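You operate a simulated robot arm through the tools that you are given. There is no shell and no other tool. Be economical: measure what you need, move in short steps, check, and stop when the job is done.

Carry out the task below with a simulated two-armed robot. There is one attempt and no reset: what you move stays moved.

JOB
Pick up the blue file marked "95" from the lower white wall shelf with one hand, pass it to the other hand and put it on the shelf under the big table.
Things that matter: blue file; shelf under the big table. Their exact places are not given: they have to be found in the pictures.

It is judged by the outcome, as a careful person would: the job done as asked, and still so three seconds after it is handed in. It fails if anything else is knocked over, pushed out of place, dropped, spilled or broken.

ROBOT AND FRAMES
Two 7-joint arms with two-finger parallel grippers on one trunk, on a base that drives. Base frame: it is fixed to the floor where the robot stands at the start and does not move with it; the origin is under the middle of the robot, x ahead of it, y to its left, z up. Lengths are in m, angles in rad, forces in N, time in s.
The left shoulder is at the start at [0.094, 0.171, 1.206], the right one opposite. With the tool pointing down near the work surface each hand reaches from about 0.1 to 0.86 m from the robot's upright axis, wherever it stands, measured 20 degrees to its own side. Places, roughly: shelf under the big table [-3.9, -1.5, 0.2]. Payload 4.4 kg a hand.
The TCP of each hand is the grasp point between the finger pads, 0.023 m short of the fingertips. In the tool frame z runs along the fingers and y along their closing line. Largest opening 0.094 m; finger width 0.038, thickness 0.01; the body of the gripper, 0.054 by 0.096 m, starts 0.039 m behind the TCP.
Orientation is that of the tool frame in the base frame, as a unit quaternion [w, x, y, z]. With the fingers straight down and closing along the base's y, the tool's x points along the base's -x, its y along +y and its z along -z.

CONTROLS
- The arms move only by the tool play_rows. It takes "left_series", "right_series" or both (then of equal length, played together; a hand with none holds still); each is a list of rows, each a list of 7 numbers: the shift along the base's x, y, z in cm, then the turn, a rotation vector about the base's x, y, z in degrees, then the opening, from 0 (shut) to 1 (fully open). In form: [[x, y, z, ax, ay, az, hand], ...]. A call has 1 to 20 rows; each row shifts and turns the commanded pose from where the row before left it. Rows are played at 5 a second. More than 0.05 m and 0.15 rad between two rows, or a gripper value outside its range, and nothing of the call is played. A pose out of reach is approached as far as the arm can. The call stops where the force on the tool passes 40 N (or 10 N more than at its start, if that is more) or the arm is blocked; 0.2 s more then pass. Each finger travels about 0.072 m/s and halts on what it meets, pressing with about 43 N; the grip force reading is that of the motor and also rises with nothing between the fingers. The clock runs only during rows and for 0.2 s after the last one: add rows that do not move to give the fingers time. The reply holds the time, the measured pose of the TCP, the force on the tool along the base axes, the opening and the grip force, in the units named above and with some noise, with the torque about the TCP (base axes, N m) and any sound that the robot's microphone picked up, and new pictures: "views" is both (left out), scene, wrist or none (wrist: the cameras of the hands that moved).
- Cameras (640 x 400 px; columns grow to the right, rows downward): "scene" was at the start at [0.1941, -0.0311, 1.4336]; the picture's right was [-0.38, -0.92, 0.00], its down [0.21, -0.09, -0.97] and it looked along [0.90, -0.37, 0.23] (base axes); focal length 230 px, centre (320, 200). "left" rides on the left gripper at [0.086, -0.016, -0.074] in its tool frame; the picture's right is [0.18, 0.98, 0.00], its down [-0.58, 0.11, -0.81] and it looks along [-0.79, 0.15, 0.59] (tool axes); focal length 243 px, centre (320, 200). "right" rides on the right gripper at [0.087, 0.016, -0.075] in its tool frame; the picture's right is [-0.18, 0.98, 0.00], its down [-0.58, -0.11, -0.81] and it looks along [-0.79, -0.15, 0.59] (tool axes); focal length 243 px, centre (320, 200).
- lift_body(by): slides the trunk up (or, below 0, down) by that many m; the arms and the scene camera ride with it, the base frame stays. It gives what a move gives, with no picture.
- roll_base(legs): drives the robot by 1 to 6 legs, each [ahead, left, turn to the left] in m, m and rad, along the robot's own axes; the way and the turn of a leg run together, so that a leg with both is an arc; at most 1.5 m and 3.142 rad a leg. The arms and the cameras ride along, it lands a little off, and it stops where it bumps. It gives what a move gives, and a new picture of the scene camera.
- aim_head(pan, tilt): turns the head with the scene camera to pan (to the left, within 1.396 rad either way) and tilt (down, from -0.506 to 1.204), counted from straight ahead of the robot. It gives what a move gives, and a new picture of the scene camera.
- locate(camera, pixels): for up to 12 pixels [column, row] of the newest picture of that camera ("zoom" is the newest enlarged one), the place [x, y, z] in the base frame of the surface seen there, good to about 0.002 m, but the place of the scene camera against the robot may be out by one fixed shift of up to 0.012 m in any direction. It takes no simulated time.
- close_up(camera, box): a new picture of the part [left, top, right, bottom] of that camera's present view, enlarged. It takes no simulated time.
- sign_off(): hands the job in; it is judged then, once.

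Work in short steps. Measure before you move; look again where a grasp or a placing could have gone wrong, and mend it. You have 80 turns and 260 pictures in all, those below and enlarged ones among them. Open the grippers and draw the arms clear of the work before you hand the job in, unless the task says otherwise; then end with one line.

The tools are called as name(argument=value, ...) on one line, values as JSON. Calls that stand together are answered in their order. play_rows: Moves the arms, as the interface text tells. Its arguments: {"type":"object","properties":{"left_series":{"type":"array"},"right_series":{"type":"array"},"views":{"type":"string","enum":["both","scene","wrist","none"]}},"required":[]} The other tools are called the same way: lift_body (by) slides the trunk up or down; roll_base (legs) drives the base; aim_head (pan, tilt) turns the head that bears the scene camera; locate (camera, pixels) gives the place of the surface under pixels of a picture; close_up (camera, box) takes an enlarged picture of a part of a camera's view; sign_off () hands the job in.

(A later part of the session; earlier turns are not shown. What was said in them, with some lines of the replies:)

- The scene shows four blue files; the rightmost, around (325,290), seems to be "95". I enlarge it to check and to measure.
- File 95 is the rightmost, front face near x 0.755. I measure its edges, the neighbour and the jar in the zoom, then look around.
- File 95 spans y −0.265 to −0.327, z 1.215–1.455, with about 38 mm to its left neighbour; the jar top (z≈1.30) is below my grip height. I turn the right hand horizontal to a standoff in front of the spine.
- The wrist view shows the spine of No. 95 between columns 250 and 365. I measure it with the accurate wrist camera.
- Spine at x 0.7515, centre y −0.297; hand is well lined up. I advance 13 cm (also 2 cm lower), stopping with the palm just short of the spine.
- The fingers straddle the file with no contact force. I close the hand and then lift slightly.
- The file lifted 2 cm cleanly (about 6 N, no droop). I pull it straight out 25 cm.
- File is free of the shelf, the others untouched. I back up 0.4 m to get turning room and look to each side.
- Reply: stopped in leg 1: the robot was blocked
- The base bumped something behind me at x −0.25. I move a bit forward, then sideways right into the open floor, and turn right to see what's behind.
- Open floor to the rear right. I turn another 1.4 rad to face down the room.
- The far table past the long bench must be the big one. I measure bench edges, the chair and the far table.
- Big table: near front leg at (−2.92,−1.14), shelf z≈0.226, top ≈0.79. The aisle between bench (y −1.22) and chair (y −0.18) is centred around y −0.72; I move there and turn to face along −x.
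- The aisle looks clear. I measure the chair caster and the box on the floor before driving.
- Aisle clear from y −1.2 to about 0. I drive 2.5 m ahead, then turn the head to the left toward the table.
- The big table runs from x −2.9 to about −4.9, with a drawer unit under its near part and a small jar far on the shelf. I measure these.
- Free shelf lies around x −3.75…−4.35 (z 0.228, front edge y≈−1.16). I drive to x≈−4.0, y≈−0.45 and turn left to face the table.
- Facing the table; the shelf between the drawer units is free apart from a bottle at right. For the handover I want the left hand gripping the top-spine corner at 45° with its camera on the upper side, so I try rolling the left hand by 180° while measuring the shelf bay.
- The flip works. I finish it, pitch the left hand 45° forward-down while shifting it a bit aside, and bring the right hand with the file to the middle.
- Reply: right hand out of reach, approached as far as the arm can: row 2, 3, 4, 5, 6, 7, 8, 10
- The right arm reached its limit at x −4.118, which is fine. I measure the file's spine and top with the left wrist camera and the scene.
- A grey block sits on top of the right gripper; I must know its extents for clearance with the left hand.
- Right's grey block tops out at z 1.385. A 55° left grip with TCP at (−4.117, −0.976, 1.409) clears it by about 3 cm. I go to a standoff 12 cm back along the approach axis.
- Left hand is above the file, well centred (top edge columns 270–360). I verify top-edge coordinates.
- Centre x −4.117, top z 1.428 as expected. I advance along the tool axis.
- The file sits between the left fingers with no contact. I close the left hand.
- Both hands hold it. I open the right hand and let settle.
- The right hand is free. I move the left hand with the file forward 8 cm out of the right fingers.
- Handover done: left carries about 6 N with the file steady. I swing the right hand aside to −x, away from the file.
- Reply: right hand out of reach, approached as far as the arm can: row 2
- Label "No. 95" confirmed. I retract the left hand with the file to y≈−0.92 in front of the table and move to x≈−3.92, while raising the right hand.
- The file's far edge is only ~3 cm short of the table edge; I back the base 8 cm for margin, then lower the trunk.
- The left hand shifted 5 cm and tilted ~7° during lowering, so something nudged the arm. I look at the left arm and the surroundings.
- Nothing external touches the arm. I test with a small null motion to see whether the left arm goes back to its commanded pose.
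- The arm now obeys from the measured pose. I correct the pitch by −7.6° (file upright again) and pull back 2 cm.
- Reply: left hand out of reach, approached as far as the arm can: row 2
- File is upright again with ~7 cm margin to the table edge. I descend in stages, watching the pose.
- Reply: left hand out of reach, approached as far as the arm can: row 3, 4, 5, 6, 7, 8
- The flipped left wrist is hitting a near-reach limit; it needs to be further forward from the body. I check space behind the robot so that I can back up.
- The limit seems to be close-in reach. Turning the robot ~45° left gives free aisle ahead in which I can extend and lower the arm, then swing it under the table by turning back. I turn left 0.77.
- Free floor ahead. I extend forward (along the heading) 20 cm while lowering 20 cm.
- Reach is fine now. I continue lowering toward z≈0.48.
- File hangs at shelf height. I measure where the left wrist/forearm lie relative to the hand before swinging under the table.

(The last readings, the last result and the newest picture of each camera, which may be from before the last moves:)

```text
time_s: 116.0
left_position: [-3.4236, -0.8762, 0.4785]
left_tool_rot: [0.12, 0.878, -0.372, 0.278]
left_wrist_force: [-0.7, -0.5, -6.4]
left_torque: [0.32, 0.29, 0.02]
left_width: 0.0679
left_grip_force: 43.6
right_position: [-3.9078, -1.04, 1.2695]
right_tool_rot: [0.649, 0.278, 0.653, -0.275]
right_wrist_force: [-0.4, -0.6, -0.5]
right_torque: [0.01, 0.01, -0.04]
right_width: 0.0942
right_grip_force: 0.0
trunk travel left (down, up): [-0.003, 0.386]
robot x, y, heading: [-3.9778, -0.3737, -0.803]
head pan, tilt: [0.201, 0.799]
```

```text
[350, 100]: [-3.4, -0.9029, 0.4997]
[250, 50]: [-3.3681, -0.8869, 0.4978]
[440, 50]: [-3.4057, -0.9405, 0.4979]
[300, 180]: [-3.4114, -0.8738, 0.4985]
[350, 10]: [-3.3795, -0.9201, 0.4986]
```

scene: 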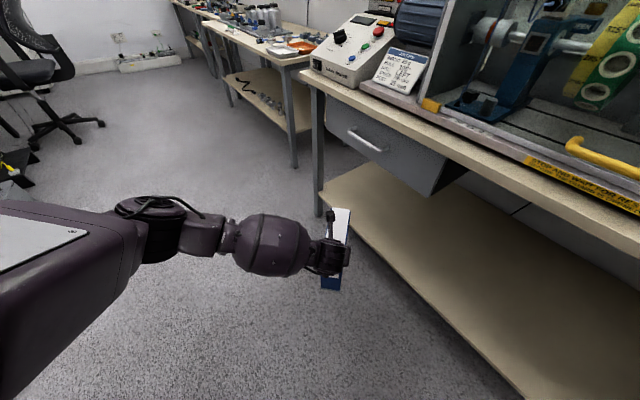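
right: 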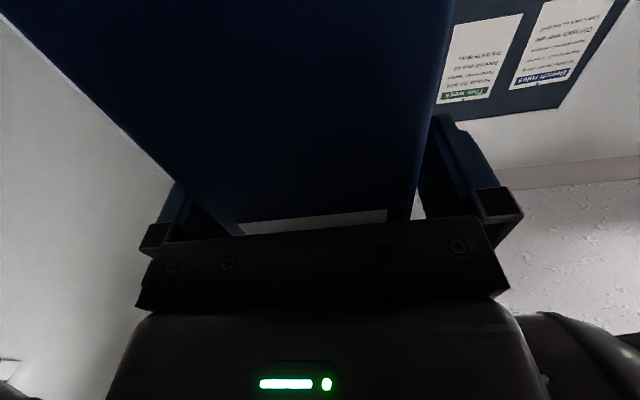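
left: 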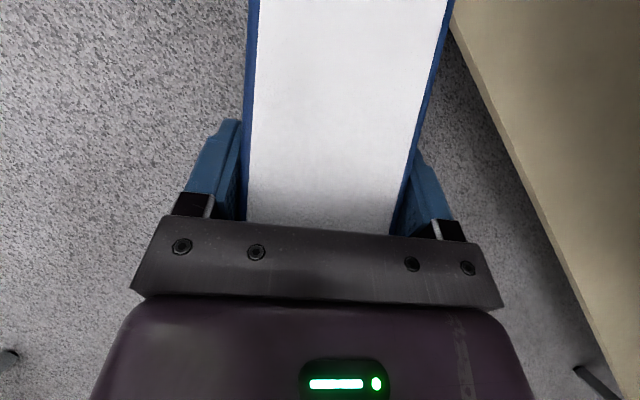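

In the robot frame the forearm is left of and behind the hand, with its barrel top at z 0.71 (table underside ≈0.75), so a swing under is feasible with modest insertion. I raise 1 cm and turn right to face the table.

play_rows(left_series=[[0, 0, 1, 0, 0, 0, 0], [0, 0, 0, 0, 0, 0, 0]], views="none")

roll_base(legs=[[0, 0, -0.45]])

close_up(camera="left", box=[0, 0, 640, 400])

```text
time_s: 116.5
left_position: [-3.4241, -0.8758, 0.4902]
left_tool_rot: [0.12, 0.878, -0.372, 0.278]
left_wrist_force: [-0.5, 0.8, -5.8]
left_torque: [0.27, 0.28, 0.01]
left_width: 0.0678
left_grip_force: 42.8
right_position: [-3.9075, -1.0389, 1.2679]
right_tool_rot: [0.649, 0.278, 0.653, -0.274]
right_wrist_force: [-0.4, 0.5, 0.0]
right_torque: [-0.03, 0.02, -0.03]
right_width: 0.0942
right_grip_force: 0.0
trunk travel left (down, up): [-0.003, 0.386]
robot x, y, heading: [-3.9794, -0.3702, -0.802]
head pan, tilt: [0.201, 0.799]
```

```text
time_s: 118.3
left_position: [-3.7018, -1.0699, 0.4885]
left_tool_rot: [0.179, 0.771, -0.56, 0.243]
left_wrist_force: [0.4, -0.6, -5.6]
left_torque: [0.39, 0.11, -0.02]
left_width: 0.0679
left_grip_force: 43.0
right_position: [-4.2094, -1.0032, 1.2684]
right_tool_rot: [0.57, 0.418, 0.573, -0.414]
right_wrist_force: [0.4, -0.1, -0.5]
right_torque: [0.01, -0.01, -0.01]
right_width: 0.0938
right_grip_force: 0.0
trunk travel left (down, up): [-0.003, 0.386]
robot x, y, heading: [-3.9823, -0.3708, -1.259]
head pan, tilt: [0.201, 0.799]
```

scene: 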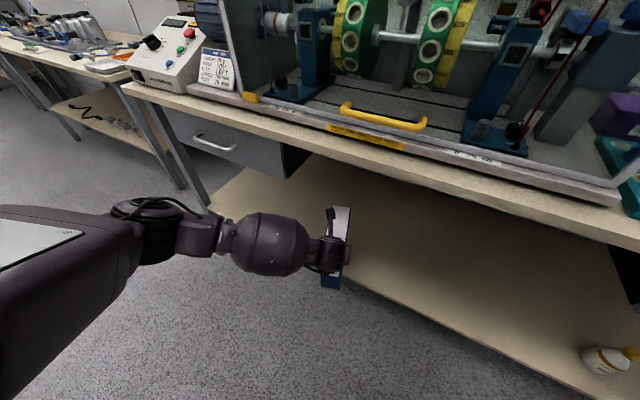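

```text
1.00 times, centred on (320, 200) of left (not enlarged: the box is as wide or as high as the picture)
```

zoom: 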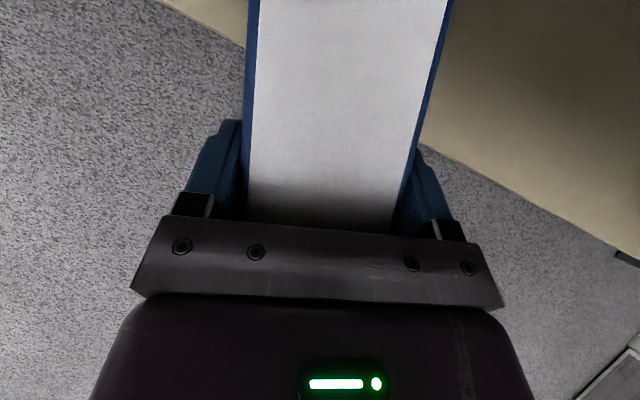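

The swing is clear. I finish the turn and strafe right 0.15 m (toward the free middle of the shelf).

roll_base(legs=[[0, 0, -0.31], [0, -0.13, 0]])

close_up(camera="left", box=[0, 0, 640, 400])

locate(camera="left", pixels=[[200, 60], [500, 60], [480, 130], [320, 200], [320, 60], [560, 30], [470, 160], [210, 100]])

locate(camera="scene", pixels=[[275, 215], [300, 250], [240, 225], [330, 205], [350, 195], [400, 180], [200, 160], [300, 180], [450, 195], [400, 300]])

```text
time_s: 121.0
left_position: [-4.0554, -1.122, 0.4906]
left_tool_rot: [0.213, 0.677, -0.671, 0.213]
left_wrist_force: [-0.8, 0.3, -6.5]
left_torque: [0.37, -0.03, 0.01]
left_width: 0.0677
left_grip_force: 42.7
right_position: [-4.5189, -0.905, 1.2685]
right_tool_rot: [0.501, 0.5, 0.503, -0.496]
right_wrist_force: [0.1, 0.3, 0.5]
right_torque: [0.04, -0.01, 0.01]
right_width: 0.0938
right_grip_force: 0.1
trunk travel left (down, up): [-0.003, 0.386]
robot x, y, heading: [-4.1104, -0.3705, -1.57]
head pan, tilt: [0.201, 0.799]
```

scene: 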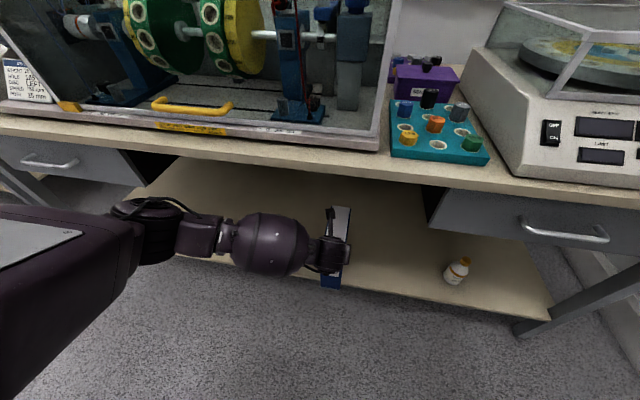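

```text
1.00 times, centred on (320, 200) of left (not enlarged: the box is as wide or as high as the picture)
```

zoom: 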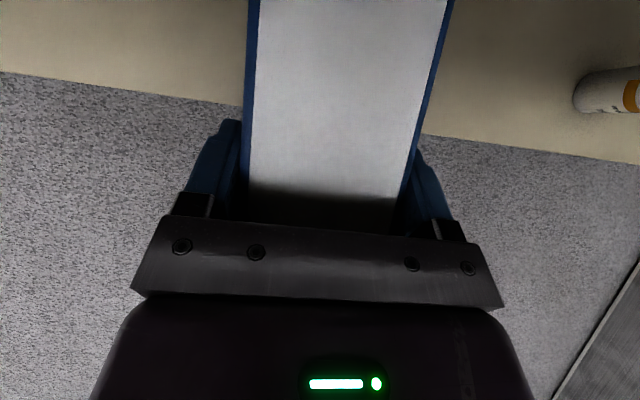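

```text
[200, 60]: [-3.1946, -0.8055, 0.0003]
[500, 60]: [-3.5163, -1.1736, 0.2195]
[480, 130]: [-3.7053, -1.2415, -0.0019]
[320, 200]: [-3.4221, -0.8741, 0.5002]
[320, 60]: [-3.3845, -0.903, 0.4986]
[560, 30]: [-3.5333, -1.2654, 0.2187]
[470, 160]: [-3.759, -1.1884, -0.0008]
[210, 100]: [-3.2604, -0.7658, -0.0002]
```

```text
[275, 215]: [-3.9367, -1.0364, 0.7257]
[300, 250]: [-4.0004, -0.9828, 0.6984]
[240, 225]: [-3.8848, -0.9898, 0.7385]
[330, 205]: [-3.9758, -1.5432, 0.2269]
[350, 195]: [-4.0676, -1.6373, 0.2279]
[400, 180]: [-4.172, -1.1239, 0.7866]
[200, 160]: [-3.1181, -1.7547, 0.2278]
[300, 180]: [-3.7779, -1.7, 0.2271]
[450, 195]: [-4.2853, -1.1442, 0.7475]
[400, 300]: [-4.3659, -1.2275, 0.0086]
```

The left camera gives shelf z≈0.219 (scene reads ~8 mm high). I lower 3 cm (file bottom then ≈0.25) and drive 9 cm forward.

play_rows(left_series=[[0, 0, -1, 0, 0, 0, 0], [0, 0, -1, 0, 0, 0, 0], [0, 0, -1, 0, 0, 0, 0], [0, 0, 0, 0, 0, 0, 0]], views="wrist")

locate(camera="left", pixels=[[200, 60], [500, 60], [500, 120], [480, 145], [320, 60], [150, 70], [320, 200], [320, 2]])

```text
time_s: 122.0
left_position: [-4.0561, -1.1214, 0.459]
left_tool_rot: [0.214, 0.677, -0.671, 0.213]
left_wrist_force: [0.0, 0.1, -5.8]
left_torque: [0.4, 0.03, -0.03]
left_width: 0.0678
left_grip_force: 42.9
right_position: [-4.5202, -0.9041, 1.2684]
right_tool_rot: [0.5, 0.501, 0.502, -0.497]
right_wrist_force: [0.4, 0.1, -0.5]
right_torque: [0.0, 0.0, 0.02]
right_width: 0.094
right_grip_force: 0.1
trunk travel left (down, up): [-0.003, 0.386]
robot x, y, heading: [-4.1069, -0.3692, -1.567]
head pan, tilt: [0.201, 0.799]
```

left: 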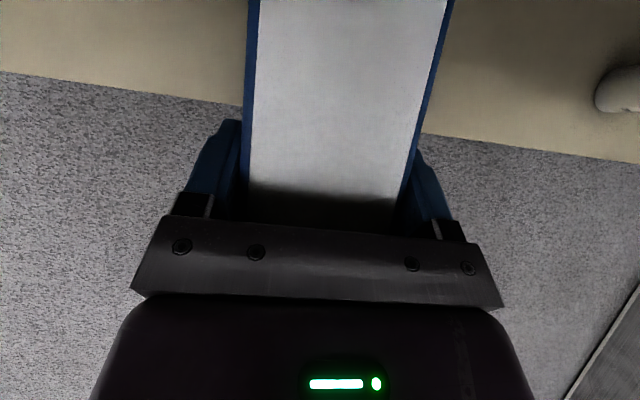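

```text
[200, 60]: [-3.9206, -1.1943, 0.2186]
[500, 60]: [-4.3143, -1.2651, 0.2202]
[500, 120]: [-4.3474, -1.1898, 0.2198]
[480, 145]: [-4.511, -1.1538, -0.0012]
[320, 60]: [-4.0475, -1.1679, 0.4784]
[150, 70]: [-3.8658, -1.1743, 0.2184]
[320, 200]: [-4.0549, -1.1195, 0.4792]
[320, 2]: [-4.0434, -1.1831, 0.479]
```

Shelf surface 0.2195, front edge ≈ −1.15. I drive forward 9 cm.

roll_base(legs=[[0.09, 0, 0]])

close_up(camera="scene", box=[160, 110, 420, 310])

locate(camera="scene", pixels=[[275, 215], [240, 225], [215, 220], [150, 200], [332, 285], [325, 280]])

```text
time_s: 123.2
left_position: [-4.0544, -1.2127, 0.4597]
left_tool_rot: [0.214, 0.677, -0.671, 0.213]
left_wrist_force: [0.2, -0.5, -6.4]
left_torque: [0.43, -0.02, 0.02]
left_width: 0.068
left_grip_force: 43.6
right_position: [-4.5188, -0.9966, 1.2678]
right_tool_rot: [0.5, 0.501, 0.503, -0.496]
right_wrist_force: [0.1, -0.8, -0.2]
right_torque: [-0.01, 0.03, -0.01]
right_width: 0.0937
right_grip_force: 0.0
trunk travel left (down, up): [-0.003, 0.386]
robot x, y, heading: [-4.1124, -0.4618, -1.565]
head pan, tilt: [0.201, 0.799]
```

scene: 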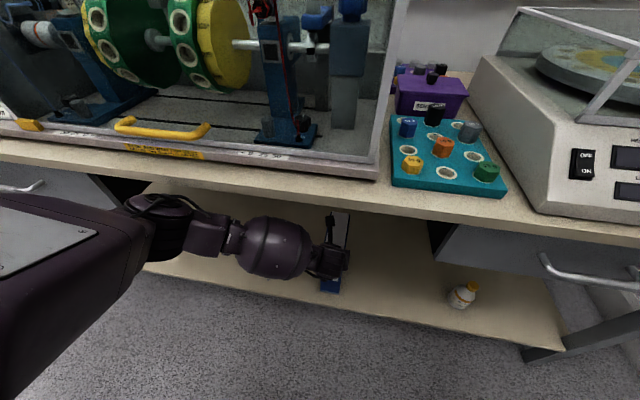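

```text
2.00 times, centred on (290, 210) of scene
```

zoom: 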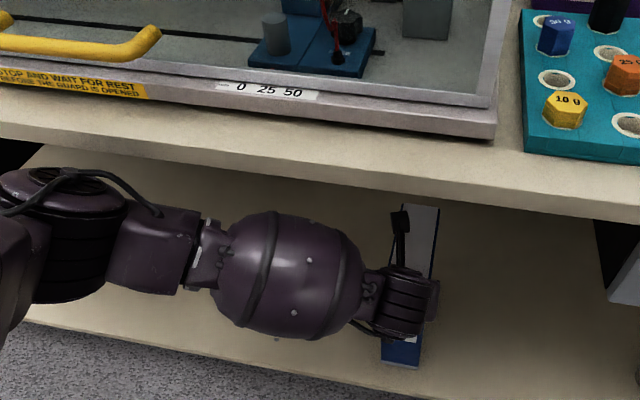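

```text
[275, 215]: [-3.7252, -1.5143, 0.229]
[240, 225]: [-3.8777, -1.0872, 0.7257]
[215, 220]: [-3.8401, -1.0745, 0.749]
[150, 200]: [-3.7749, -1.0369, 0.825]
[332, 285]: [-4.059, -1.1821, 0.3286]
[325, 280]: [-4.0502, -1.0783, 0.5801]
```

The file is 3 cm inside the shelf edge and the arm clears the table edge. I lower 2.2 cm gently and read the force.

play_rows(left_series=[[0, 0, -0.6, 0, 0, 0, 0], [0, 0, -0.6, 0, 0, 0, 0], [0, 0, -0.5, 0, 0, 0, 0], [0, 0, -0.5, 0, 0, 0, 0], [0, 0, 0, 0, 0, 0, 0]], views="wrist")

```text
time_s: 124.4
left_position: [-4.0555, -1.2117, 0.4373]
left_tool_rot: [0.213, 0.677, -0.671, 0.212]
left_wrist_force: [0.5, -0.6, -5.6]
left_torque: [0.41, -0.01, 0.0]
left_width: 0.0678
left_grip_force: 43.2
right_position: [-4.5183, -0.995, 1.2684]
right_tool_rot: [0.501, 0.5, 0.503, -0.496]
right_wrist_force: [0.5, -0.1, 0.6]
right_torque: [0.0, 0.0, 0.01]
right_width: 0.0943
right_grip_force: 0.0
trunk travel left (down, up): [-0.003, 0.386]
robot x, y, heading: [-4.1053, -0.4624, -1.559]
head pan, tilt: [0.201, 0.799]
```

left: 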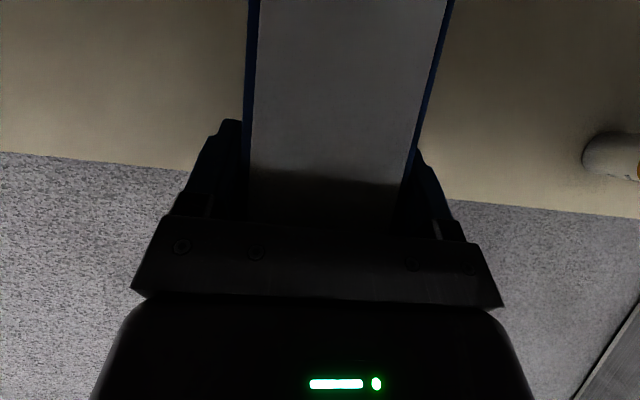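

Still hanging free (−5.6 N). I lower in 2 mm steps a further 1 cm, watching for contact.

play_rows(left_series=[[0, 0, -0.2, 0, 0, 0, 0], [0, 0, -0.2, 0, 0, 0, 0], [0, 0, -0.2, 0, 0, 0, 0], [0, 0, 0, 0, 0, 0, 0]], views="none")

play_rows(left_series=[[0, 0, -0.2, 0, 0, 0, 0], [0, 0, -0.2, 0, 0, 0, 0], [0, 0, 0, 0, 0, 0, 0]], views="none")

```text
time_s: 125.4
left_position: [-4.0546, -1.2115, 0.4318]
left_tool_rot: [0.214, 0.677, -0.671, 0.213]
left_wrist_force: [-0.2, 0.4, -5.8]
left_torque: [0.39, -0.02, 0.02]
left_width: 0.0681
left_grip_force: 43.4
right_position: [-4.5188, -0.9955, 1.2679]
right_tool_rot: [0.5, 0.501, 0.503, -0.496]
right_wrist_force: [0.5, 0.8, 0.3]
right_torque: [-0.01, 0.02, -0.01]
right_width: 0.0941
right_grip_force: 0.0
trunk travel left (down, up): [-0.003, 0.386]
robot x, y, heading: [-4.109, -0.4611, -1.563]
head pan, tilt: [0.201, 0.799]
```

```text
time_s: 126.2
left_position: [-4.0552, -1.2126, 0.4286]
left_tool_rot: [0.214, 0.677, -0.67, 0.214]
left_wrist_force: [0.8, 0.2, -3.4]
left_torque: [0.09, -0.1, 0.04]
left_width: 0.0682
left_grip_force: 43.3
right_position: [-4.5185, -0.9954, 1.2684]
right_tool_rot: [0.5, 0.501, 0.503, -0.496]
right_wrist_force: [-0.3, -0.9, -0.5]
right_torque: [0.02, -0.02, -0.03]
right_width: 0.0938
right_grip_force: 0.0
trunk travel left (down, up): [-0.003, 0.386]
robot x, y, heading: [-4.1109, -0.4644, -1.567]
head pan, tilt: [0.201, 0.799]
```

Contact has begun (weight shifting to the shelf). I lower 3 mm more, then open the left hand.

play_rows(left_series=[[0, 0, -0.15, 0, 0, 0, 0], [0, 0, -0.15, 0, 0, 0, 0], [0, 0, 0, 0, 0, 0, 0]], views="none")

```text
time_s: 127.0
left_position: [-4.0559, -1.2127, 0.4269]
left_tool_rot: [0.215, 0.677, -0.67, 0.215]
left_wrist_force: [0.1, 5.3, 12.5]
left_torque: [-1.39, -0.83, 0.34]
left_width: 0.0677
left_grip_force: 43.2
right_position: [-4.5179, -0.9926, 1.2699]
right_tool_rot: [0.502, 0.499, 0.503, -0.496]
right_wrist_force: [0.7, 0.4, -0.2]
right_torque: [-0.01, 0.01, 0.01]
right_width: 0.094
right_grip_force: 0.1
trunk travel left (down, up): [-0.003, 0.386]
robot x, y, heading: [-4.1104, -0.4628, -1.567]
head pan, tilt: [0.201, 0.799]
```

Now firmly on the shelf. I raise 1 mm to relieve the pressure and open.

play_rows(left_series=[[0, 0, 0.15, 0, 0, 0, 0], [0, 0, 0, 0, 0, 0, 0.75], [0, 0, 0, 0, 0, 0, 1], [0, 0, 0, 0, 0, 0, 1], [0, 0, 0, 0, 0, 0, 1], [0, 0, 0, 0, 0, 0, 1]])

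```text
time_s: 128.4
left_position: [-4.0549, -1.2111, 0.4268]
left_tool_rot: [0.214, 0.677, -0.671, 0.214]
left_wrist_force: [-0.3, -1.0, 0.6]
left_torque: [0.02, 0.0, -0.01]
left_width: 0.094
left_grip_force: 0.2
right_position: [-4.5186, -0.995, 1.2685]
right_tool_rot: [0.5, 0.501, 0.503, -0.496]
right_wrist_force: [-0.6, 0.5, 0.0]
right_torque: [0.0, -0.01, 0.0]
right_width: 0.0939
right_grip_force: 0.0
trunk travel left (down, up): [-0.003, 0.386]
robot x, y, heading: [-4.1082, -0.4605, -1.564]
head pan, tilt: [0.201, 0.799]
```

scene: 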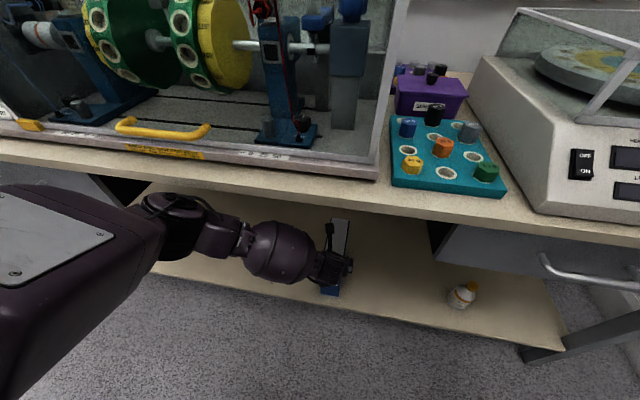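
left: 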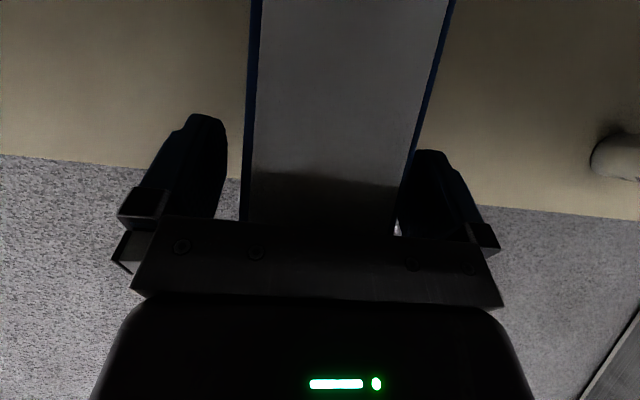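

The file stands free. The finger gap on the picture's right is smaller, so I centre by 4 mm toward −x, and pull back straight.

play_rows(left_series=[[-0.4, 0, 0, 0, 0, 0, 1], [0, 0.5, 0.2, 0, 0, 0, 1], [0, 1, 0.4, 0, 0, 0, 1], [0, 1, 0.4, 0, 0, 0, 1], [0, 1, 0.4, 0, 0, 0, 1], [0, 1, 0.3, 0, 0, 0, 1], [0, 1, 0, 0, 0, 0, 1], [0, 1, 0, 0, 0, 0, 1], [0, 0, 0, 0, 0, 0, 1]])

```text
time_s: 130.4
left_position: [-4.0601, -1.1479, 0.4464]
left_tool_rot: [0.215, 0.676, -0.671, 0.215]
left_wrist_force: [0.2, 0.4, 0.2]
left_torque: [0.0, 0.03, 0.03]
left_width: 0.0941
left_grip_force: 0.0
right_position: [-4.5173, -0.9917, 1.2689]
right_tool_rot: [0.502, 0.499, 0.503, -0.497]
right_wrist_force: [-0.3, -0.4, 0.4]
right_torque: [0.01, 0.0, -0.01]
right_width: 0.0942
right_grip_force: 0.1
trunk travel left (down, up): [-0.003, 0.386]
robot x, y, heading: [-4.1122, -0.4599, -1.567]
head pan, tilt: [0.201, 0.799]
```

scene: 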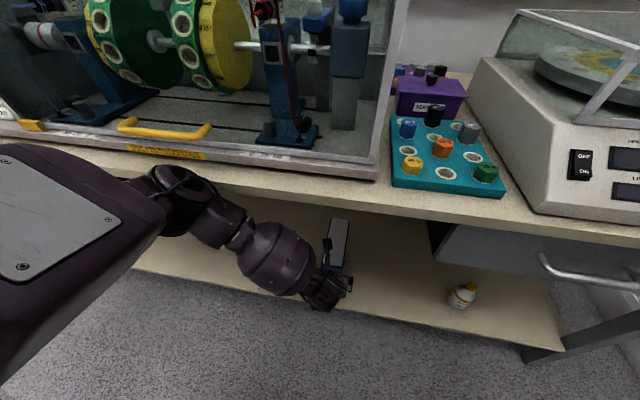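
left: 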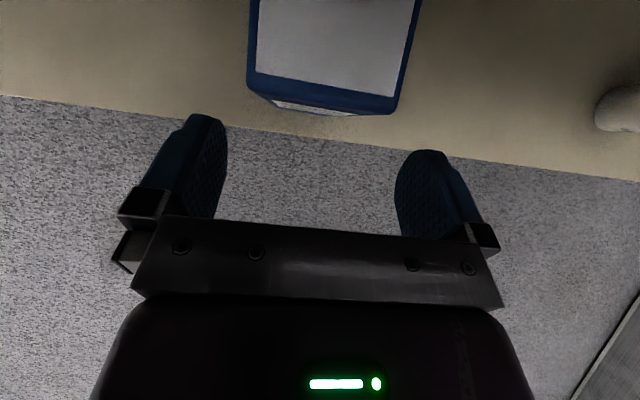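

The file stands on the shelf, fingers past the spine. I drive back 9 cm and look at the result.

roll_base(legs=[[-0.09, 0, 0]])

play_rows(left_series=[[2, 0, 0, 0, 0, 0, 1], [2, 0, 0, 0, 0, 0, 1], [2, 0, 0, 0, 0, 0, 1], [2, 0, 0, 0, 0, 0, 1], [2, 0, 0, 0, 0, 0, 1], [2, 0, 0, 0, 0, 0, 1], [2, 0, 0, 0, 0, 0, 1], [0, 0, 0, 0, 0, 0, 1]])

close_up(camera="scene", box=[220, 150, 540, 350])

```text
time_s: 131.5
left_position: [-4.0609, -1.0593, 0.4435]
left_tool_rot: [0.214, 0.677, -0.671, 0.213]
left_wrist_force: [0.3, -0.7, -0.1]
left_torque: [-0.03, 0.0, -0.01]
left_width: 0.0939
left_grip_force: 0.0
right_position: [-4.5198, -0.9042, 1.2694]
right_tool_rot: [0.501, 0.501, 0.503, -0.495]
right_wrist_force: [0.8, 0.9, 0.4]
right_torque: [0.04, 0.04, 0.02]
right_width: 0.094
right_grip_force: 0.0
trunk travel left (down, up): [-0.003, 0.386]
robot x, y, heading: [-4.1127, -0.3722, -1.569]
head pan, tilt: [0.201, 0.799]
```

scene: 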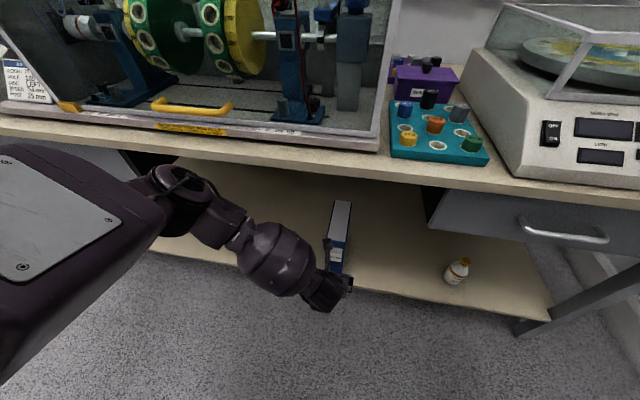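

```text
time_s: 133.3
left_position: [-3.9906, -1.0575, 0.4441]
left_tool_rot: [0.215, 0.676, -0.672, 0.214]
left_wrist_force: [0.1, 0.5, 0.0]
left_torque: [-0.01, -0.01, 0.0]
left_width: 0.0943
left_grip_force: 0.0
left hand out of reach, approached as far as the arm can: row 4, 5, 6, 7
right_position: [-4.519, -0.9055, 1.2693]
right_tool_rot: [0.499, 0.502, 0.502, -0.497]
right_wrist_force: [-0.1, -0.7, 0.1]
right_torque: [0.02, 0.02, 0.0]
right_width: 0.0939
right_grip_force: 0.1
trunk travel left (down, up): [-0.003, 0.386]
robot x, y, heading: [-4.1093, -0.3733, -1.567]
head pan, tilt: [0.201, 0.799]
```

scene: 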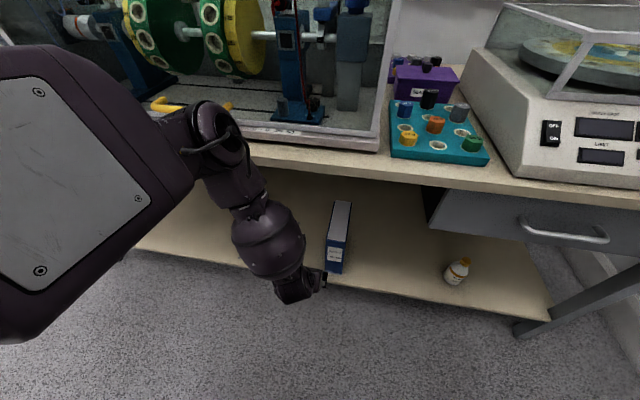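
left: 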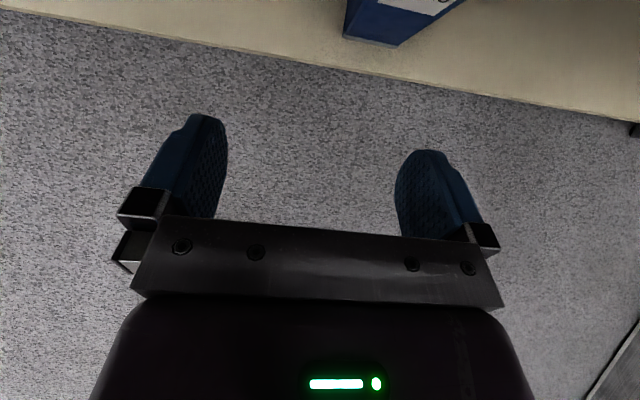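

```text
2.00 times, centred on (380, 250) of scene
```

zoom: 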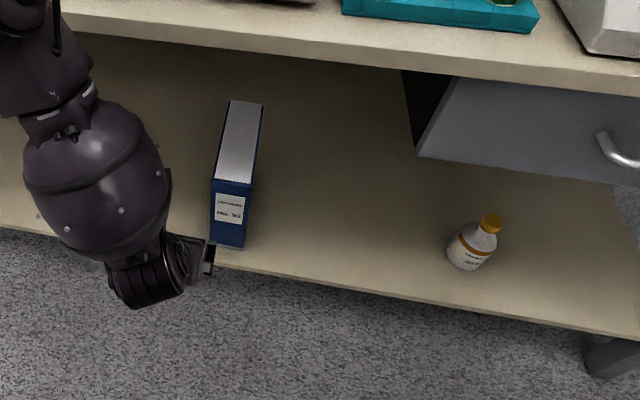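

File stands upright on the shelf, fully inside the edge, bottle untouched. I turn the robot left to draw the left arm clear of the table.

roll_base(legs=[[0, 0, 0.6]])

aim_head(pan=-0.6, tilt=0.8)

```text
time_s: 135.3
left_position: [-3.6203, -0.866, 0.4448]
left_tool_rot: [0.14, 0.846, -0.438, 0.268]
left_wrist_force: [-0.6, 1.4, -0.2]
left_torque: [-0.01, -0.01, 0.02]
left_width: 0.0938
left_grip_force: 0.1
right_position: [-4.1423, -1.0432, 1.2691]
right_tool_rot: [0.626, 0.327, 0.63, -0.323]
right_wrist_force: [-0.2, 0.9, -0.4]
right_torque: [-0.01, 0.04, -0.03]
right_width: 0.0939
right_grip_force: 0.1
trunk travel left (down, up): [-0.003, 0.386]
robot x, y, heading: [-4.1104, -0.3697, -0.962]
head pan, tilt: [0.201, 0.799]
```

scene: 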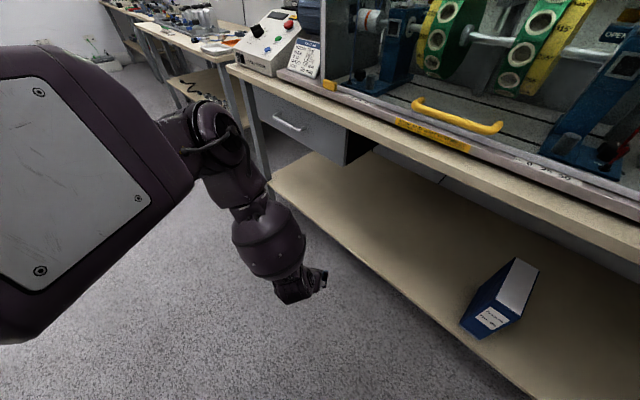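

```text
time_s: 136.4
left_position: [-3.6218, -0.8671, 0.4431]
left_tool_rot: [0.14, 0.846, -0.439, 0.268]
left_wrist_force: [0.5, 0.1, 0.6]
left_torque: [-0.01, 0.0, 0.02]
left_width: 0.0941
left_grip_force: 0.1
right_position: [-4.1421, -1.043, 1.2681]
right_tool_rot: [0.626, 0.328, 0.629, -0.324]
right_wrist_force: [0.0, -0.7, 0.5]
right_torque: [-0.01, -0.02, 0.03]
right_width: 0.0941
right_grip_force: 0.0
trunk travel left (down, up): [-0.003, 0.386]
robot x, y, heading: [-4.1112, -0.3711, -0.959]
head pan, tilt: [-0.6, 0.799]
```

scene: 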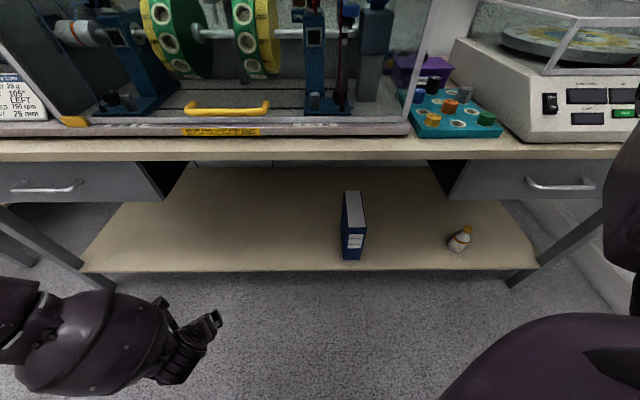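

The file stands on the shelf under the big table, nothing else has moved there, and both hands are open and clear, so I hand the job in.

sign_off()

```text
The job is handed in.
```

The blue file "95" was taken from the lower wall shelf with the right hand, passed to the left hand, and now stands upright on the shelf under the big table. Early on the base bumped something behind it while backing up, probably the office chair, and I saw nothing knocked over.
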